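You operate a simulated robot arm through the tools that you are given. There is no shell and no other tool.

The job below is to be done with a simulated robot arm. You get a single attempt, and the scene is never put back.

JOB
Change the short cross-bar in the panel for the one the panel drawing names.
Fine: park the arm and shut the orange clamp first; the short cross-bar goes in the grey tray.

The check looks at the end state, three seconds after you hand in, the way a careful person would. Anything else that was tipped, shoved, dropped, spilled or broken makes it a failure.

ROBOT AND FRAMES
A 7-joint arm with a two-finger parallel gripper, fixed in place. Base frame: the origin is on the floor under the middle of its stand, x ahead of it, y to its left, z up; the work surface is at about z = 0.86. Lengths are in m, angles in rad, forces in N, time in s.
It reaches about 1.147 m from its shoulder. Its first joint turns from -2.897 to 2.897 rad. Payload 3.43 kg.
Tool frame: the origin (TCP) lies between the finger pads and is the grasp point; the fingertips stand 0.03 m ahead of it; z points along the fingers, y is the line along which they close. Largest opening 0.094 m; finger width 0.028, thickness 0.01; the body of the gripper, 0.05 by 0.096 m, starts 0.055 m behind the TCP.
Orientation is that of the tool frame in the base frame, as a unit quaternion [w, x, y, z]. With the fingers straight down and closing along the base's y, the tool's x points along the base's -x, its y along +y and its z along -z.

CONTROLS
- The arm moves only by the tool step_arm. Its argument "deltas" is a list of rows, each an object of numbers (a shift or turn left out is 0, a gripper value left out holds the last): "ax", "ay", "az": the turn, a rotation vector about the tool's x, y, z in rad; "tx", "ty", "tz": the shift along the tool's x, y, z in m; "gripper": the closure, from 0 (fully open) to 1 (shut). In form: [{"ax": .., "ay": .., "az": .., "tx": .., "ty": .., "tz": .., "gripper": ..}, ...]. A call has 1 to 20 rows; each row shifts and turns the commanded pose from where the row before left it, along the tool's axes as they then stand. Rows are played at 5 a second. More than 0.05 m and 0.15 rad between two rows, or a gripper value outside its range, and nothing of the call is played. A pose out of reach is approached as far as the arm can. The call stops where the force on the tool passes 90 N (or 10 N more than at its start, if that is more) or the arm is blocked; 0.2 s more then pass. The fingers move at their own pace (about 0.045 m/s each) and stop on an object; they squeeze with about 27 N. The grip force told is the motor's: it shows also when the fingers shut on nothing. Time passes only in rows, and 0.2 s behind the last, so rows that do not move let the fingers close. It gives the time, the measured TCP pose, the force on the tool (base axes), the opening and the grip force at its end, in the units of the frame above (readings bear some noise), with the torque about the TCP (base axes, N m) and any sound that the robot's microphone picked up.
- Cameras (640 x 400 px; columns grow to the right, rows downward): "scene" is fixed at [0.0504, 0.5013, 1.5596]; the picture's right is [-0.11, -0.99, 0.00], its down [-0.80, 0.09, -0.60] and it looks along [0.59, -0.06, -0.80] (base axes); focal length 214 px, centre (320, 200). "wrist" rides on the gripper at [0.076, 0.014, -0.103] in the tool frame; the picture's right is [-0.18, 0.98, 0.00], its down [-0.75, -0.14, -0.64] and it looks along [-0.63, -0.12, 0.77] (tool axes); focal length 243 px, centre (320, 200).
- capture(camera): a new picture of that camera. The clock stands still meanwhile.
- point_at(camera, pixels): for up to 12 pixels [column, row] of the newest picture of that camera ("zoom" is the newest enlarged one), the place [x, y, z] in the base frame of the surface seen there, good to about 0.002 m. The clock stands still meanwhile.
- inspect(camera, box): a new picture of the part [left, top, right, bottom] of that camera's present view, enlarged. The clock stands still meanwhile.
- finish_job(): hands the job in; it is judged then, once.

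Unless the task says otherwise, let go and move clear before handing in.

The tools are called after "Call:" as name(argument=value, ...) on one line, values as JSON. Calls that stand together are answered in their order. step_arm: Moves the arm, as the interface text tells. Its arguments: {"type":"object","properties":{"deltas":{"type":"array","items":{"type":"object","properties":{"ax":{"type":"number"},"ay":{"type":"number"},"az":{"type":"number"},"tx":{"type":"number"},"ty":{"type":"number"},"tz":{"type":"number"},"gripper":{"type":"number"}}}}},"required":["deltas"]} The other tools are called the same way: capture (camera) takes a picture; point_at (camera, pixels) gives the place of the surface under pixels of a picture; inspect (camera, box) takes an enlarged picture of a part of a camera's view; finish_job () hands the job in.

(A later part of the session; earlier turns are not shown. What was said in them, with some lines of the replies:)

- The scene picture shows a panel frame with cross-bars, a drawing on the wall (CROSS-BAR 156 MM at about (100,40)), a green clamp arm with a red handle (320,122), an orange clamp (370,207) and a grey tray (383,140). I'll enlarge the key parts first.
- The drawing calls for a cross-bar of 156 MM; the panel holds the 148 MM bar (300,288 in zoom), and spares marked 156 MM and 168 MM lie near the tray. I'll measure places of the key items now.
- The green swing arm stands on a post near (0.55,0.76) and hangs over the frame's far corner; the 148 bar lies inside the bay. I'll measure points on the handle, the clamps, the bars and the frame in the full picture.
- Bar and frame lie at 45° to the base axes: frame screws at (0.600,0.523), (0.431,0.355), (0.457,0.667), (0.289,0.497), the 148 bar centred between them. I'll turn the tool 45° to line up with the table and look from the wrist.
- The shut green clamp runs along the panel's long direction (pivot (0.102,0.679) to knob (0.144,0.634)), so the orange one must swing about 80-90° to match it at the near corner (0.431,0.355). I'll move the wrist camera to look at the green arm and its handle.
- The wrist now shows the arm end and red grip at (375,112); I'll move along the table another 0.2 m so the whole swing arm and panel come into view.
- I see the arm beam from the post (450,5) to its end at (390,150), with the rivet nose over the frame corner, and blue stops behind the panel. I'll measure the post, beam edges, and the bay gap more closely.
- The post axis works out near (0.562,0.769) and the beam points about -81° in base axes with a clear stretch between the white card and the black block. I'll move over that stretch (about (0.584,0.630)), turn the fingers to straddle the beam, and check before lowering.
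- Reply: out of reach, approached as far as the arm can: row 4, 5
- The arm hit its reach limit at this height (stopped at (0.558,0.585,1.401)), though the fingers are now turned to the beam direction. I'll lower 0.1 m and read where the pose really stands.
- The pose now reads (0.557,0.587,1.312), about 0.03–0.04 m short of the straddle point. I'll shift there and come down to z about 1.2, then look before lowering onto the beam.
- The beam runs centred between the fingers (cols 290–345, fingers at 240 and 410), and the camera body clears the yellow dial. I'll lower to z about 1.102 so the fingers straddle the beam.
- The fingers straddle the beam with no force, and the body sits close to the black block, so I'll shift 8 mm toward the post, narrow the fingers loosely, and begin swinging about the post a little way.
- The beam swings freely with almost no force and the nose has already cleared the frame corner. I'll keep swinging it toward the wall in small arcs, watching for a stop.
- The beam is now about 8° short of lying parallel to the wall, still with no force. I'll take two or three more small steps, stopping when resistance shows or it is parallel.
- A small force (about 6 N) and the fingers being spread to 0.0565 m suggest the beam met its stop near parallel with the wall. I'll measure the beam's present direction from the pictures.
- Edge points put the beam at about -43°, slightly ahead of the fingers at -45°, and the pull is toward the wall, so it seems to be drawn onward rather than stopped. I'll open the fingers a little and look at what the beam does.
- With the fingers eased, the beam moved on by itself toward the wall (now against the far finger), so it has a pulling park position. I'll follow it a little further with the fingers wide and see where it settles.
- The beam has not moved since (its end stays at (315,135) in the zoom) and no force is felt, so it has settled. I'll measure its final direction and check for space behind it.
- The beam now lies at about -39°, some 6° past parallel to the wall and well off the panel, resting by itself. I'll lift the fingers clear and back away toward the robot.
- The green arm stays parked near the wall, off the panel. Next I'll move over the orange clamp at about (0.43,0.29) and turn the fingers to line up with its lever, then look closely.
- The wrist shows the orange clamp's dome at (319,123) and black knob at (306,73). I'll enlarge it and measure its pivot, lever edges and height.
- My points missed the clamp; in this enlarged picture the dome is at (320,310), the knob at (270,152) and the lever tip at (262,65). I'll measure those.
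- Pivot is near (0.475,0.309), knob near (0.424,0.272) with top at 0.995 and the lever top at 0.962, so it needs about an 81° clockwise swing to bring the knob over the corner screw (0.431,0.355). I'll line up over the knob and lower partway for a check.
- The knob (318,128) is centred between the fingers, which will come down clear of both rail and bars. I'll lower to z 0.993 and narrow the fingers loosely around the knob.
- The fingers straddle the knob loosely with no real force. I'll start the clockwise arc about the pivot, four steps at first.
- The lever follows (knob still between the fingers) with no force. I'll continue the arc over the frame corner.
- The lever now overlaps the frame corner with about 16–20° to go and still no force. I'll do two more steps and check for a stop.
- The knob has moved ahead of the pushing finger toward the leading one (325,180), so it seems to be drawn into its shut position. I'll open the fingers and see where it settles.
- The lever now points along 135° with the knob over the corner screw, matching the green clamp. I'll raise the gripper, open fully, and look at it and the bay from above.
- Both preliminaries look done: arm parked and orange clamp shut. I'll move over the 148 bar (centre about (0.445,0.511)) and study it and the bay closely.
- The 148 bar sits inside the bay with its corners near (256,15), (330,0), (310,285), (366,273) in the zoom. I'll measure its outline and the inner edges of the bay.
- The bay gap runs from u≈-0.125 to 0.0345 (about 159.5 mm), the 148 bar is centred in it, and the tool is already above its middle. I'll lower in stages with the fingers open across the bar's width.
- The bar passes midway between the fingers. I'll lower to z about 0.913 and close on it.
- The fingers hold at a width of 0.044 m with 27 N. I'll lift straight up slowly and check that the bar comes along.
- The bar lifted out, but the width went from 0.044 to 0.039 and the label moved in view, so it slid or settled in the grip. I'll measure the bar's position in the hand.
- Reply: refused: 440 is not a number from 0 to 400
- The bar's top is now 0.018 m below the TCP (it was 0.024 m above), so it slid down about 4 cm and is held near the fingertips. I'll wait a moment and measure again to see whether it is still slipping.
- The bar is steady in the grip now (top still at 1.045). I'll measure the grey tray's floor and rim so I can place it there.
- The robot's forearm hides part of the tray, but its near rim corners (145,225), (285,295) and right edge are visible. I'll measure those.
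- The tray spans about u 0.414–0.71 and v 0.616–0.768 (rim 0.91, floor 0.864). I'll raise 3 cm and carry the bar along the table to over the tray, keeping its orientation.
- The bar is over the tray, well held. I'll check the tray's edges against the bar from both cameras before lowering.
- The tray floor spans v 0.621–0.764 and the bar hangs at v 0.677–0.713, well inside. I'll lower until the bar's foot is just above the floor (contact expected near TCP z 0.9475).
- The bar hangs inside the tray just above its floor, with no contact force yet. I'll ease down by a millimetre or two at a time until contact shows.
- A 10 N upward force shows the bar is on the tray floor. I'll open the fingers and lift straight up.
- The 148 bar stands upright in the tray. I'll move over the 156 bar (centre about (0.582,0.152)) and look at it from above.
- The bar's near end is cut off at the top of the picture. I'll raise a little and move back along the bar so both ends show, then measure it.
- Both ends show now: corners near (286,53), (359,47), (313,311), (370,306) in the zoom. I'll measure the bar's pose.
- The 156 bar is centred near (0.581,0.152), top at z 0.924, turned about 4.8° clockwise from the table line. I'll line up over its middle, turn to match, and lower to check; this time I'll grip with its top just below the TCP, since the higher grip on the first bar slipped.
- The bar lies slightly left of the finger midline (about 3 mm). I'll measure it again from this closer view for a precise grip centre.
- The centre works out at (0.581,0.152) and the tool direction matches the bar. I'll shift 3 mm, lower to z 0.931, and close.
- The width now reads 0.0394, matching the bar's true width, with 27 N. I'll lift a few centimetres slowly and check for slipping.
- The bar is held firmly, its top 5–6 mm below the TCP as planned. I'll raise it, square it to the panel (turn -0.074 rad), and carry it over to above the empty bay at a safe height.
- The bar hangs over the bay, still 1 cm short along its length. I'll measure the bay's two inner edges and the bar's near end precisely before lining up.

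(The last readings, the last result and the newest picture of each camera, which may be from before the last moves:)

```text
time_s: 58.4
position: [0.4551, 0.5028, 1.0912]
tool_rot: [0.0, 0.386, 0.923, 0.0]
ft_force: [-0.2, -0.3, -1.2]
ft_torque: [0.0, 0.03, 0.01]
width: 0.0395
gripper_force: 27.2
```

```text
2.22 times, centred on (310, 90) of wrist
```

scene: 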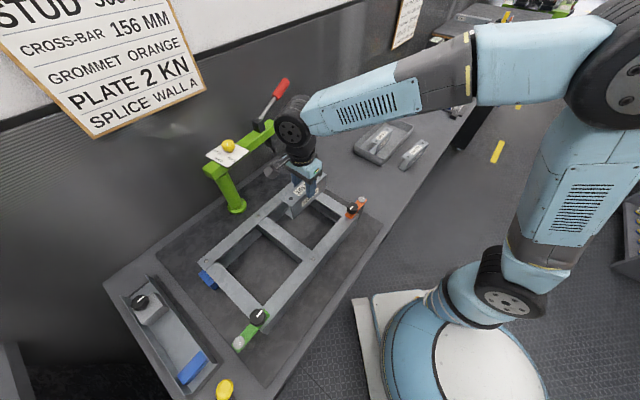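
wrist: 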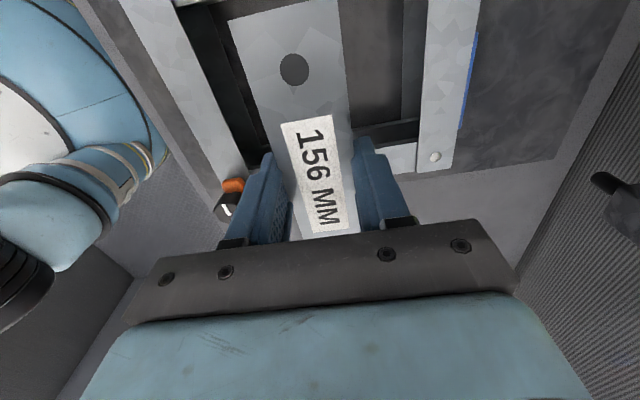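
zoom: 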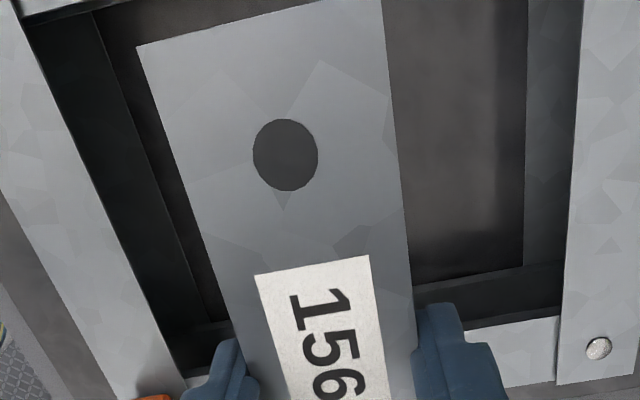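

In the scene zoom the cross-member edges facing the bay run (120,195)–(330,358) and (345,115)–(467,195). I'll sample points across both edges to pin them down.

Call:
inspect(camera="scene", box=[250, 175, 370, 260])

Call:
point_at(camera="zoom", pixels=[[222, 279], [225, 276], [228, 273], [231, 270], [234, 267], [237, 264], [260, 312], [264, 308], [268, 304], [272, 300], [180, 243], [186, 237]])

Call:
point_at(camera="zoom", pixels=[[394, 162], [397, 158], [400, 154], [403, 150], [406, 146], [409, 142], [430, 185], [434, 180], [438, 175], [442, 170], [365, 132], [370, 126]])

```text
4.71 times, centred on (310, 218) of scene
```

zoom: 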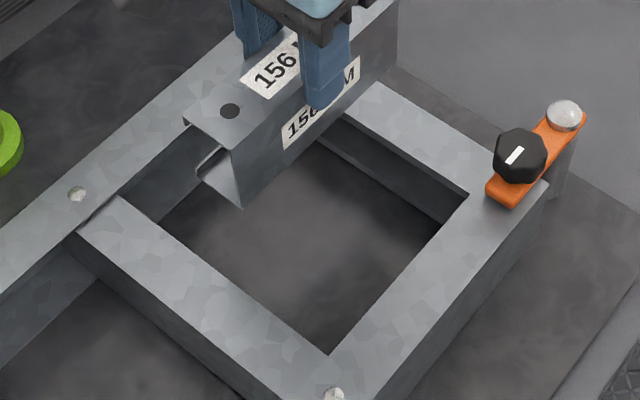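

```text
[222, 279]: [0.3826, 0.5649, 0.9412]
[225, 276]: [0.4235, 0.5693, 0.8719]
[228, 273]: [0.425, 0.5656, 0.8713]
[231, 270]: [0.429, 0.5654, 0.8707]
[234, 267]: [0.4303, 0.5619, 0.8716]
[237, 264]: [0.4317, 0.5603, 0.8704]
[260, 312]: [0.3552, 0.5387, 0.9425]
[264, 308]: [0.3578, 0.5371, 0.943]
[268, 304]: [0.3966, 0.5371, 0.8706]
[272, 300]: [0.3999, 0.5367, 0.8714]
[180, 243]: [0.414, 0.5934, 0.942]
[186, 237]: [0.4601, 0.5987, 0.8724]
```

```text
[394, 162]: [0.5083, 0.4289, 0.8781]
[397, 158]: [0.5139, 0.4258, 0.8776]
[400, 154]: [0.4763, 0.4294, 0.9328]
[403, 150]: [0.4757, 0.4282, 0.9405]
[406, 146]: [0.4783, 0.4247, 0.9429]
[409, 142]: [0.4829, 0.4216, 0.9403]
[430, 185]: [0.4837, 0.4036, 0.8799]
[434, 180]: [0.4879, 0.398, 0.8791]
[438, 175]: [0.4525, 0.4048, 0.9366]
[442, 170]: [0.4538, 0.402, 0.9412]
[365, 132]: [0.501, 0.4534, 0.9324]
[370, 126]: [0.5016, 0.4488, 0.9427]
```

The bay's inner edges come out at about u -0.1255 and 0.034 (gap about 159.5 mm, centre -0.0457). I'll move the bar 11 mm further along so it is centred and lower it to just above the frame, then compare its ends with those edges.

Call:
step_arm(deltas=[{"tx": 0.011, "ty": -0.002}, {"tz": 0.02}, {"tz": 0.02}, {"tz": 0.018}, {}, {}])

Call:
capture(camera="wrist")

Call:
inspect(camera="scene", box=[250, 175, 370, 260])

Call:
inspect(camera="wrist", box=[160, 0, 400, 120])

```text
time_s: 59.8
position: [0.4447, 0.5083, 1.0345]
tool_rot: [0.001, 0.385, 0.923, 0.0]
ft_force: [0.0, -0.4, -0.8]
ft_torque: [-0.02, -0.01, 0.0]
width: 0.0396
gripper_force: 26.4
```

```text
taken
```

wrist: 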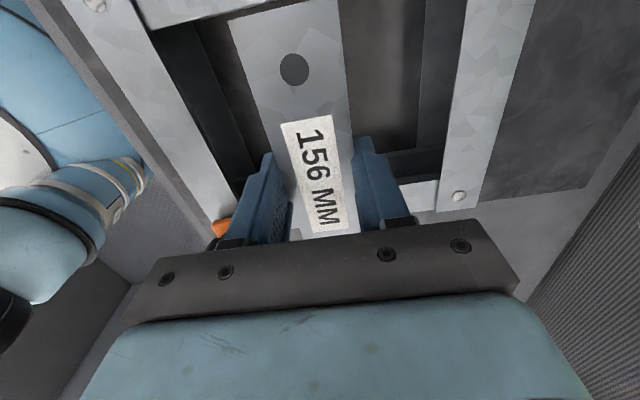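

```text
4.71 times, centred on (310, 218) of scene
```

zoom: 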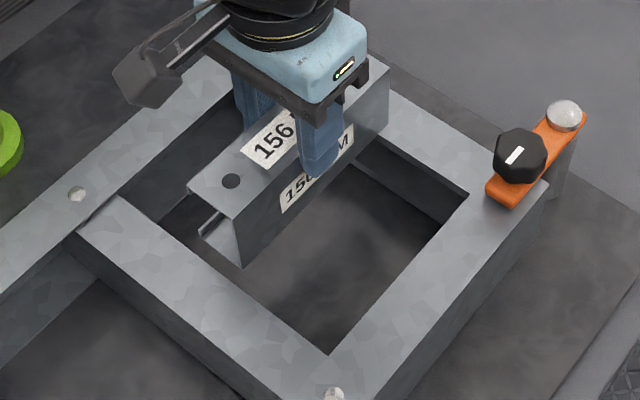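

```text
2.67 times, centred on (280, 60) of wrist
```

zoom: 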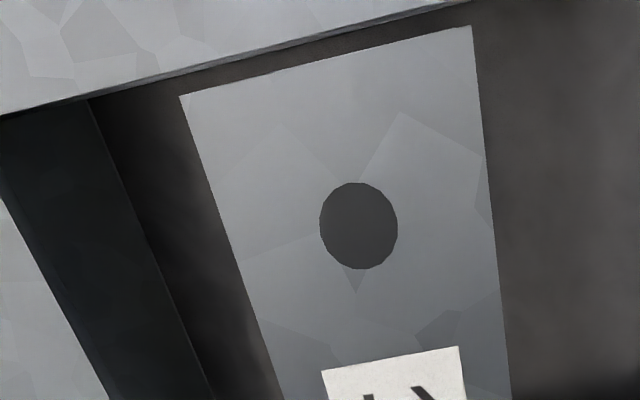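

In the wrist zoom the bar's end edge (180,97)–(472,26) runs parallel to the cross-member's edge (0,117)–(430,7). I'll sample across both edges to get the gap.

Call:
point_at(camera="zoom", pixels=[[200, 56], [200, 61], [200, 65], [350, 17], [350, 22], [350, 27], [300, 66], [300, 70], [300, 75], [420, 37], [420, 41], [420, 46]])

Call:
point_at(camera="zoom", pixels=[[90, 86], [90, 90], [90, 94], [210, 88], [210, 92], [210, 97], [458, 29], [458, 33], [358, 226], [230, 160], [485, 160], [480, 60]])

```text
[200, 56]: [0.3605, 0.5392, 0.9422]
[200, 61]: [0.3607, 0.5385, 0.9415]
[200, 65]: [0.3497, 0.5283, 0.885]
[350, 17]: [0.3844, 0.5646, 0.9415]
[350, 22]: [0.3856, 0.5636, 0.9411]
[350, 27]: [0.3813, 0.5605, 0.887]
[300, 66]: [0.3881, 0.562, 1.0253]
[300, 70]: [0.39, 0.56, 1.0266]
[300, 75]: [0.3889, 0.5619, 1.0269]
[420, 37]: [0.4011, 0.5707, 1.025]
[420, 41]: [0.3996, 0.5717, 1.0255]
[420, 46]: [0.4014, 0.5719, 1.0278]
```

```text
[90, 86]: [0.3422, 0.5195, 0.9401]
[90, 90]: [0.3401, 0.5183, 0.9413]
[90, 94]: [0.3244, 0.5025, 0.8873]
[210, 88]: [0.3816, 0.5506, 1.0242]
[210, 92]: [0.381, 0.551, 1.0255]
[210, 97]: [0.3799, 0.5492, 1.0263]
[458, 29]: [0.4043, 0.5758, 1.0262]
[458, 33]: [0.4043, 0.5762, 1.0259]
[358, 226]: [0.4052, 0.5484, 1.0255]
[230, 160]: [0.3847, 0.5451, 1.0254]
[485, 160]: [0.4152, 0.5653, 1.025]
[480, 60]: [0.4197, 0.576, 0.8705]
```

The cross-member edge reads u≈-0.126 and the bar's near end u≈-0.1215, so the near gap is 4.5 mm; shifting 2.5 mm should centre it. I'll do that and check the far end from the scene camera.

Call:
step_arm(deltas=[{"tx": 0.0025}, {}, {}])

Call:
inspect(camera="scene", box=[270, 175, 350, 235])

```text
time_s: 60.6
position: [0.4432, 0.5089, 1.0327]
tool_rot: [0.0, 0.385, 0.923, 0.0]
ft_force: [0.2, -0.2, -1.5]
ft_torque: [0.02, -0.02, 0.02]
width: 0.0394
gripper_force: 27.4
```

```text
6.67 times, centred on (310, 205) of scene
```

zoom: 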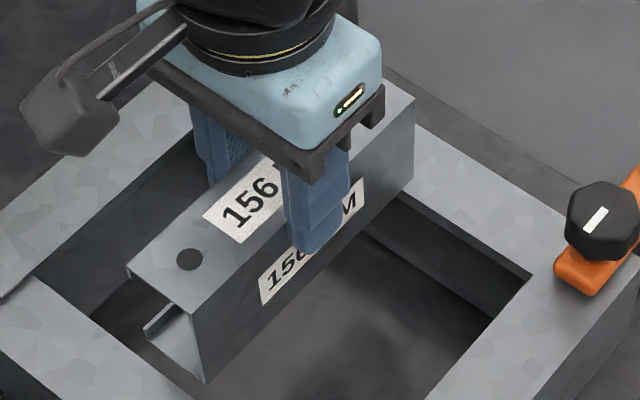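

The far end of the bar's face is at (413,95)–(412,185) and the near end at (192,312)–(207,383) in this zoom. I'll measure both and the far cross-member's edge in the same picture.

Call:
point_at(camera="zoom", pixels=[[411, 115], [411, 140], [410, 170], [197, 325], [203, 350], [208, 375], [450, 222], [453, 218], [456, 214], [500, 247], [503, 243], [506, 239]])

Call:
point_at(camera="zoom", pixels=[[413, 115], [413, 140], [412, 170], [193, 325], [199, 350], [205, 375], [410, 195], [413, 191], [130, 325], [134, 322], [138, 318], [60, 285]])

```text
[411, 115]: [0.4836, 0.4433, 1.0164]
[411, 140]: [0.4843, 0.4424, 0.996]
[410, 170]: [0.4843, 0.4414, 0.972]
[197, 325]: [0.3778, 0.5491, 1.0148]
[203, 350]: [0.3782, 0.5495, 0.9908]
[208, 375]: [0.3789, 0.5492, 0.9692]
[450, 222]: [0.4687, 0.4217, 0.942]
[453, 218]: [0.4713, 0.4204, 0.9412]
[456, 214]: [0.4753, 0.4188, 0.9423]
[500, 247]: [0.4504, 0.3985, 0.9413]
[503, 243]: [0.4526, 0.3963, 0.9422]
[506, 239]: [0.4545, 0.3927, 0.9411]
```

```text
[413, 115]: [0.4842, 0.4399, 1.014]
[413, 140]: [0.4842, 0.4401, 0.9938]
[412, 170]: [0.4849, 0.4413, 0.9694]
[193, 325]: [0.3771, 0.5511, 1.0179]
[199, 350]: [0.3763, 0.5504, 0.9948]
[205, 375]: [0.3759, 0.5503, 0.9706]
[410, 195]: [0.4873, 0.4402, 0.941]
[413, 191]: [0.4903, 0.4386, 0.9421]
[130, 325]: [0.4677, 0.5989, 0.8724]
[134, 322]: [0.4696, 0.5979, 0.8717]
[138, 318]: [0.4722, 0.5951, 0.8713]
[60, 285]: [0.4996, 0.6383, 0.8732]
```

Scene readings put the bar's ends at u -0.1236 and 0.0318 inside edges at -0.126 and 0.033, so a further 0.5 mm shift centres it. I'll make it and lower until the bar's foot is just passing the cross-member tops, checking the force.

Call:
step_arm(deltas=[{"tx": 0.0006}, {"tz": 0.008}, {"tz": 0.006}, {"tz": 0.004}, {"tz": 0.003}, {}])

Call:
inspect(camera="scene", box=[270, 175, 350, 235])

Call:
inspect(camera="wrist", box=[160, 0, 400, 120])

```text
time_s: 62.0
position: [0.4414, 0.5104, 1.0126]
tool_rot: [0.001, 0.386, 0.923, 0.0]
ft_force: [0.3, 0.9, -1.4]
ft_torque: [-0.03, 0.0, 0.02]
width: 0.0395
gripper_force: 27.0
```

```text
6.67 times, centred on (310, 205) of scene
```

zoom: 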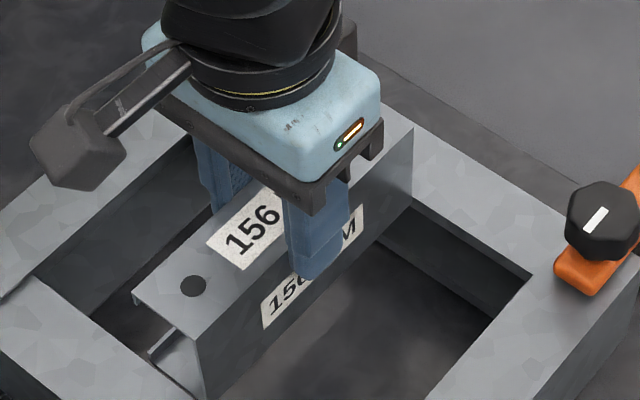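

```text
2.67 times, centred on (280, 60) of wrist
```

zoom: 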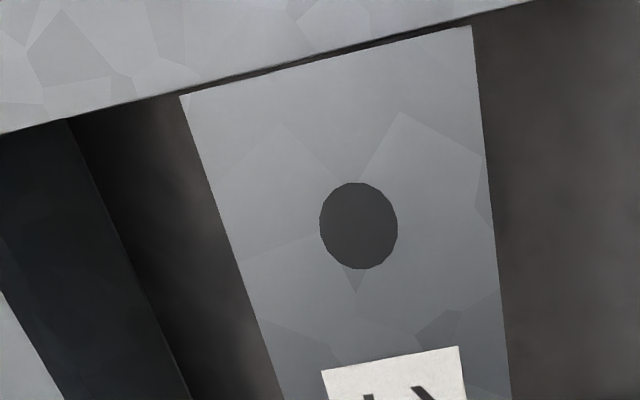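

No contact yet (force about -1 N), and the bar's end edge at (180,97)–(472,26) stays just inside the cross-member edge (0,132)–(530,0). I'll measure the gap again in this closer picture.

Call:
point_at(camera="zoom", pixels=[[100, 103], [100, 106], [250, 64], [250, 67], [400, 27], [400, 30], [200, 94], [200, 98], [300, 69], [300, 73], [440, 36], [440, 40]])

Call:
inspect(camera="scene", box=[270, 175, 350, 235])

Call:
point_at(camera="zoom", pixels=[[411, 140], [411, 165], [411, 185], [410, 205], [195, 345], [199, 370], [203, 390], [416, 212], [420, 208], [440, 222], [443, 218], [447, 214]])

```text
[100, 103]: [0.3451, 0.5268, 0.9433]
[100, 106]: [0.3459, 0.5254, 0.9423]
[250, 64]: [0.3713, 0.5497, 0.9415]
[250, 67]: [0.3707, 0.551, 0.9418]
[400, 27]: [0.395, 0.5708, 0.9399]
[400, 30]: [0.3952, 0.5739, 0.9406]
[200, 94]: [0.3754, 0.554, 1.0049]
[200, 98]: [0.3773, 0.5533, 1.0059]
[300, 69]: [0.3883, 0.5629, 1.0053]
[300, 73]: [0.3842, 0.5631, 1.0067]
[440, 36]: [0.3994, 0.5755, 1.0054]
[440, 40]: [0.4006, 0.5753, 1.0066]
```

```text
6.67 times, centred on (310, 205) of scene
```

zoom: 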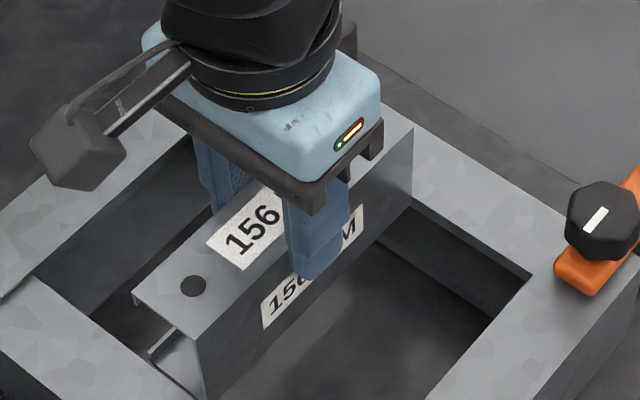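

```text
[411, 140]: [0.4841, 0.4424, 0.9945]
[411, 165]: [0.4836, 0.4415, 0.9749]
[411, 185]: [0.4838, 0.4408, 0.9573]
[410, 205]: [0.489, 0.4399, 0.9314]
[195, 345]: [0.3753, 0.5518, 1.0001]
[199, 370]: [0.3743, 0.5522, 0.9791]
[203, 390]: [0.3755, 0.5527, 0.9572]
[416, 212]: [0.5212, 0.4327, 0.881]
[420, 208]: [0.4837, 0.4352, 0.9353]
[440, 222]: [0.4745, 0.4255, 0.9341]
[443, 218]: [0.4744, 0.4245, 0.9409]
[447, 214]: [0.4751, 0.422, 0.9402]
```

Near gap is about 1.5 mm and far gap about 2–3 mm, so I'll nudge 0.4 mm back and lower in small steps, watching the force.

Call:
step_arm(deltas=[{"tx": -0.0004}, {"tz": 0.003}, {"tz": 0.003}, {"tz": 0.003}, {}])

```text
time_s: 63.2
position: [0.4429, 0.5117, 1.0045]
tool_rot: [0.0, 0.386, 0.923, 0.0]
ft_force: [-0.3, 0.0, -0.7]
ft_torque: [0.0, -0.02, -0.01]
width: 0.0392
gripper_force: 27.2
```

The bar's foot is now about 1 cm below the cross-member tops with no contact force, so it has entered the gap. I'll keep lowering in small steps.

Call:
step_arm(deltas=[{"tz": 0.005}, {"tz": 0.006}, {"tz": 0.006}, {"tz": 0.006}, {}])

Call:
inspect(camera="scene", box=[260, 170, 360, 245])

```text
time_s: 64.4
position: [0.4433, 0.5096, 0.9811]
tool_rot: [0.0, 0.385, 0.923, 0.0]
ft_force: [-0.3, -1.0, -0.9]
ft_torque: [0.02, 0.01, -0.01]
width: 0.0395
gripper_force: 26.8
```

```text
5.33 times, centred on (310, 208) of scene
```

zoom: 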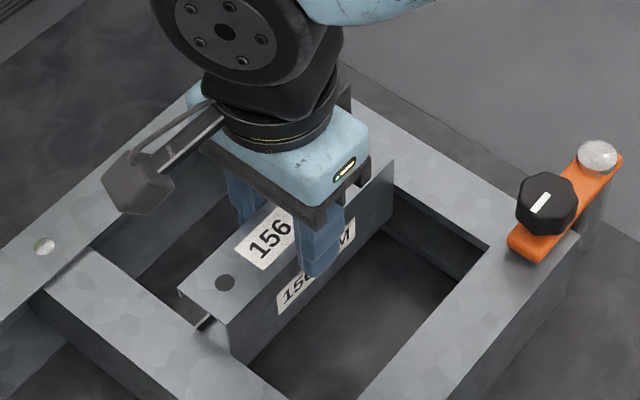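

It goes in cleanly with about 4 cm still to go and no force. I'll lower further to just above the mat.

Call:
step_arm(deltas=[{"tz": 0.008}, {"tz": 0.008}, {"tz": 0.008}, {"tz": 0.006}, {"tz": 0.003}, {}])

Call:
inspect(camera="scene", box=[260, 170, 360, 245])

```text
time_s: 65.8
position: [0.443, 0.5103, 0.9473]
tool_rot: [0.0, 0.385, 0.923, 0.0]
ft_force: [-0.7, 0.6, -1.3]
ft_torque: [-0.03, -0.01, 0.01]
width: 0.0393
gripper_force: 27.1
```

```text
5.33 times, centred on (310, 208) of scene
```

zoom: 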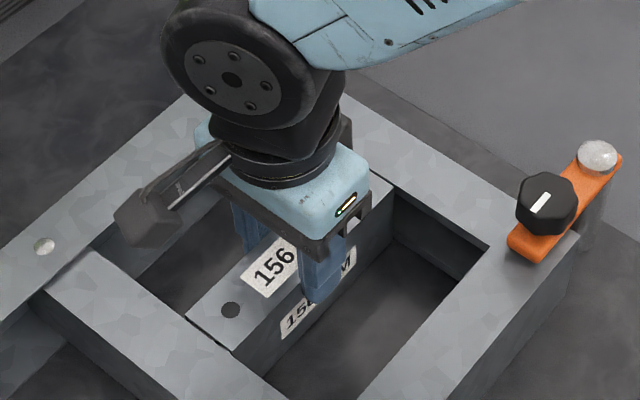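

The bar's top is now close to level with the cross-members and still free. I'll ease down the last few millimetres until it touches the mat.

Call:
step_arm(deltas=[{"tz": 0.0015}, {}, {"tz": 0.0015}, {}])

```text
time_s: 66.8
position: [0.4419, 0.5109, 0.9458]
tool_rot: [0.0, 0.385, 0.923, 0.0]
ft_force: [0.1, 0.7, -1.8]
ft_torque: [0.03, 0.02, 0.02]
width: 0.0394
gripper_force: 26.7
```

The force still reads only the bar's weight at z 0.946. I'll go down another couple of millimetres in single steps.

Call:
step_arm(deltas=[{"tz": 0.0012}, {}])

Call:
step_arm(deltas=[{"tz": 0.0012}, {}])

```text
time_s: 67.4
position: [0.4432, 0.5096, 0.9445]
tool_rot: [-0.001, 0.385, 0.923, 0.001]
ft_force: [0.1, -0.5, -1.8]
ft_torque: [0.02, 0.01, 0.0]
width: 0.0391
gripper_force: 27.2
```

```text
time_s: 68.0
position: [0.4425, 0.5101, 0.9429]
tool_rot: [0.001, 0.386, 0.923, 0.0]
ft_force: [-0.9, -0.5, 5.3]
ft_torque: [-0.14, -0.08, -0.08]
width: 0.0393
gripper_force: 27.6
```

A 5 N upward force at z 0.943 shows the bar has reached the mat. I'll look at it once before letting go.

Call:
capture(camera="wrist")

Call:
inspect(camera="scene", box=[260, 170, 360, 245])

```text
taken
```

wrist: 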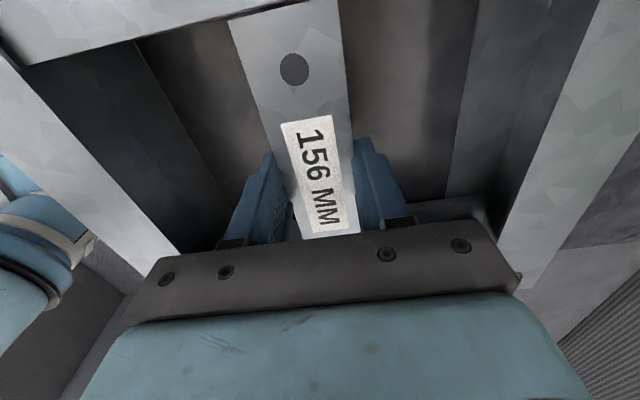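

```text
5.33 times, centred on (310, 208) of scene
```

zoom: 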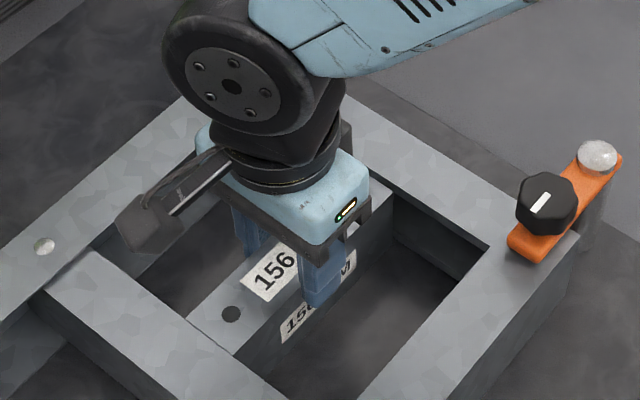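

The 156 bar sits squarely in the bay, level with the cross-members. I'll open the fingers and lift straight up.

Call:
step_arm(deltas=[{"tz": -0.0004, "gripper": 0.5}, {}, {"gripper": 0.25}, {}, {}, {"tz": -0.015}, {"tz": -0.03}, {"tz": -0.04}, {"tz": -0.04}, {"tz": -0.04}, {"tz": -0.04}, {}])

Call:
capture(camera="wrist")

Call:
capture(camera="scene")

Call:
inspect(camera="scene", box=[250, 165, 370, 260])

```text
time_s: 70.6
position: [0.4429, 0.5092, 1.1489]
tool_rot: [0.001, 0.385, 0.923, 0.0]
ft_force: [-0.7, 0.5, -0.8]
ft_torque: [0.0, -0.02, 0.05]
width: 0.0705
gripper_force: 0.0
```

```text
taken
```

wrist: 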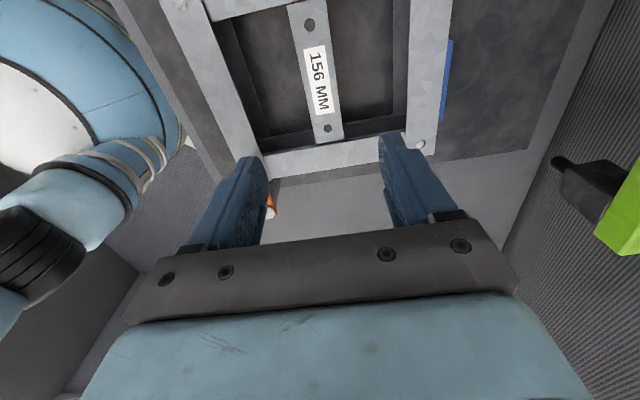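

```text
taken
```

scene: 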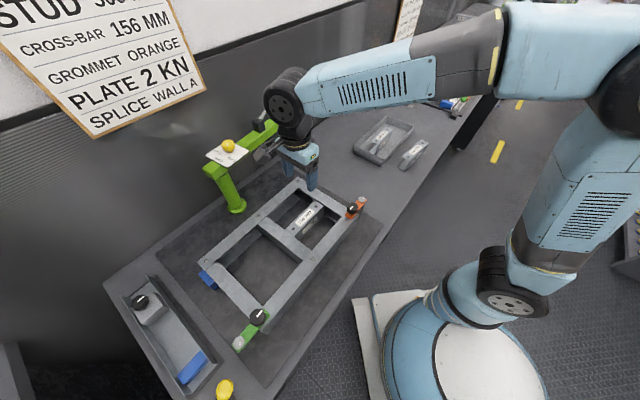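

```text
4.21 times, centred on (310, 212) of scene
```

zoom: 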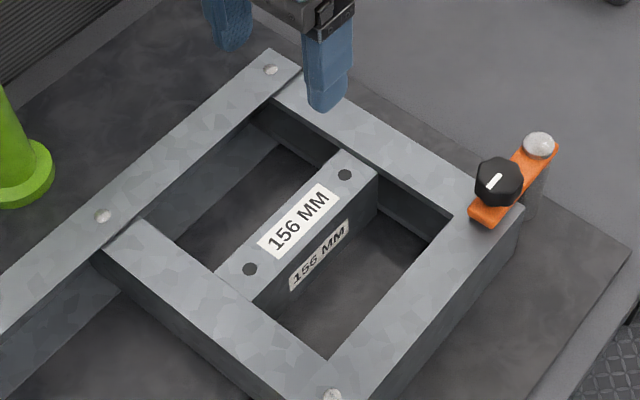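

The 156 bar sits upright and centred in the bay, the orange clamp is shut. I'll back the robot off to a clear place and then inspect everything once more.

Call:
step_arm(deltas=[{"tz": -0.03, "gripper": 0.0}, {"tz": -0.04}, {"tz": -0.03, "tx": -0.03, "ty": -0.01}, {"tz": -0.02, "tx": -0.04, "ty": -0.01}, {"tz": -0.02, "tx": -0.04, "ty": -0.01}, {"tz": -0.02, "tx": -0.04, "ty": -0.01}, {"tz": -0.02, "tx": -0.04, "ty": -0.01}, {"tx": -0.045}, {"tx": -0.045}, {}])

Call:
capture(camera="scene")

Call:
inspect(camera="scene", box=[180, 60, 340, 220])

Call:
inspect(camera="scene", box=[250, 165, 370, 260])

```text
time_s: 72.8
position: [0.6041, 0.2753, 1.3269]
tool_rot: [0.0, 0.384, 0.923, 0.0]
ft_force: [-0.4, -0.2, 0.3]
ft_torque: [0.0, -0.01, 0.0]
width: 0.0939
gripper_force: 0.1
```

```text
taken
```

scene: 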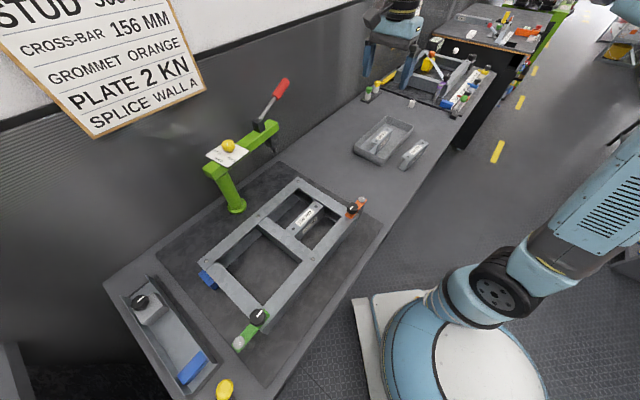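

```text
2.50 times, centred on (260, 140) of scene
```

zoom: 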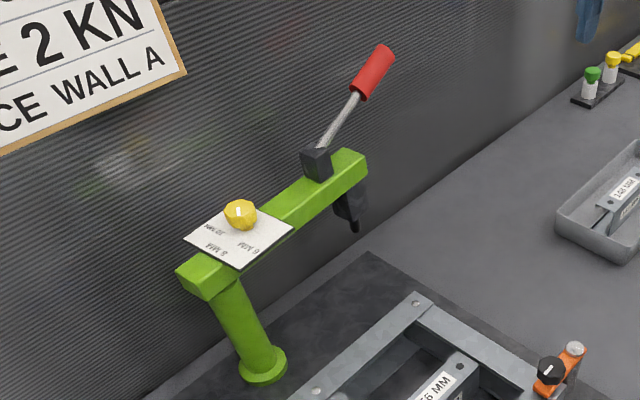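

```text
4.21 times, centred on (310, 212) of scene
```

zoom: 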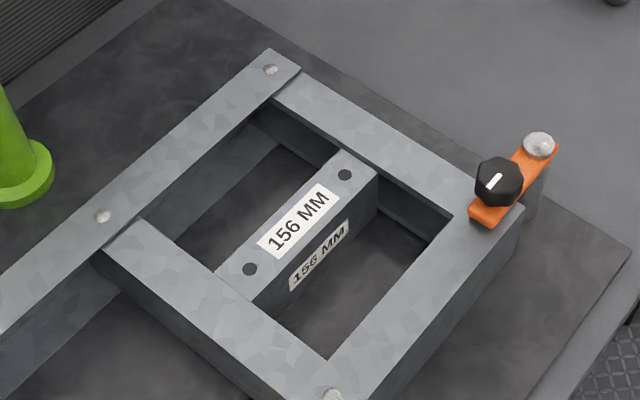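

Everything looks settled: arm parked by the wall, clamp shut, 156 bar in the bay, 148 bar in the tray. I'll do a last measurement of the frame screws, the clamp and the bar, and a close look at the tray.

Call:
point_at(camera="zoom", pixels=[[270, 70], [103, 216], [332, 396], [538, 143], [498, 190], [344, 175], [250, 269], [486, 214]])

Call:
inspect(camera="scene", box=[340, 90, 440, 180])

Call:
inspect(camera="scene", box=[100, 250, 300, 400])

```text
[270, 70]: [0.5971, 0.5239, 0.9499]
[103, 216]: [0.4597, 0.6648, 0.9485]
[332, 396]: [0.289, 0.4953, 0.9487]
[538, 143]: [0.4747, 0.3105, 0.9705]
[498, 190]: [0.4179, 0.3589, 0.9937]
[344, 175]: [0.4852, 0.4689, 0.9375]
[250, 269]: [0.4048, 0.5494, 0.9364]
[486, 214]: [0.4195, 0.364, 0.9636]
```

```text
4.44 times, centred on (390, 135) of scene
```

zoom: 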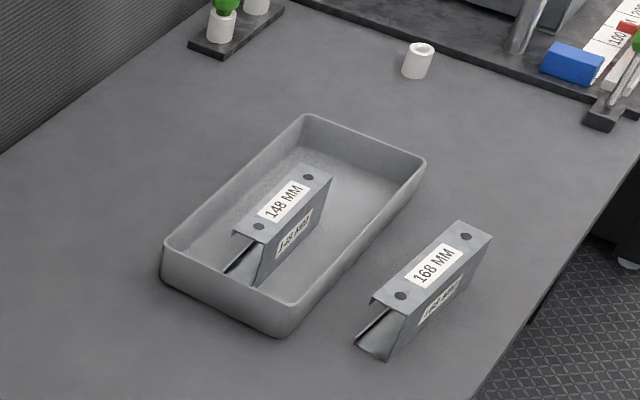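

```text
2.67 times, centred on (200, 325) of scene
```

zoom: 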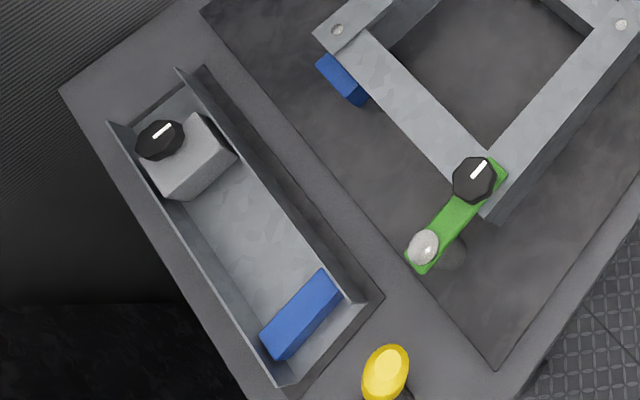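

The frame screws read as at the start, the clamp lever lies along the panel like the green one, the 156 bar is centred at (0.445,0.509) with its top at 0.937, and the 148 bar stands in the tray with nothing else disturbed. The robot is open and clear, so I'll hand in.

Call:
finish_job()

```text
The job is handed in.
```

The short 148 mm cross-bar has been replaced with the 156 mm bar the drawing names, and the job is handed in.

- **Arm:** I took "the arm" to be the green swing arm on the bench. It swung back towards the wall, settled there by itself, and is clear of the panel.
- **Orange clamp:** It is swung shut with its knob over the panel corner, matching the green clamp.
- **148 mm bar:** It stands upright in the grey tray. It slid about 4 cm in the grip when first lifted, but it was not dropped.
- **156 mm bar:** It sits centred and upright in the bay, resting on the mat, where the 148 mm bar had been.

At my last check the panel had not moved, nothing else looked disturbed, and the robot was open and clear of the work.
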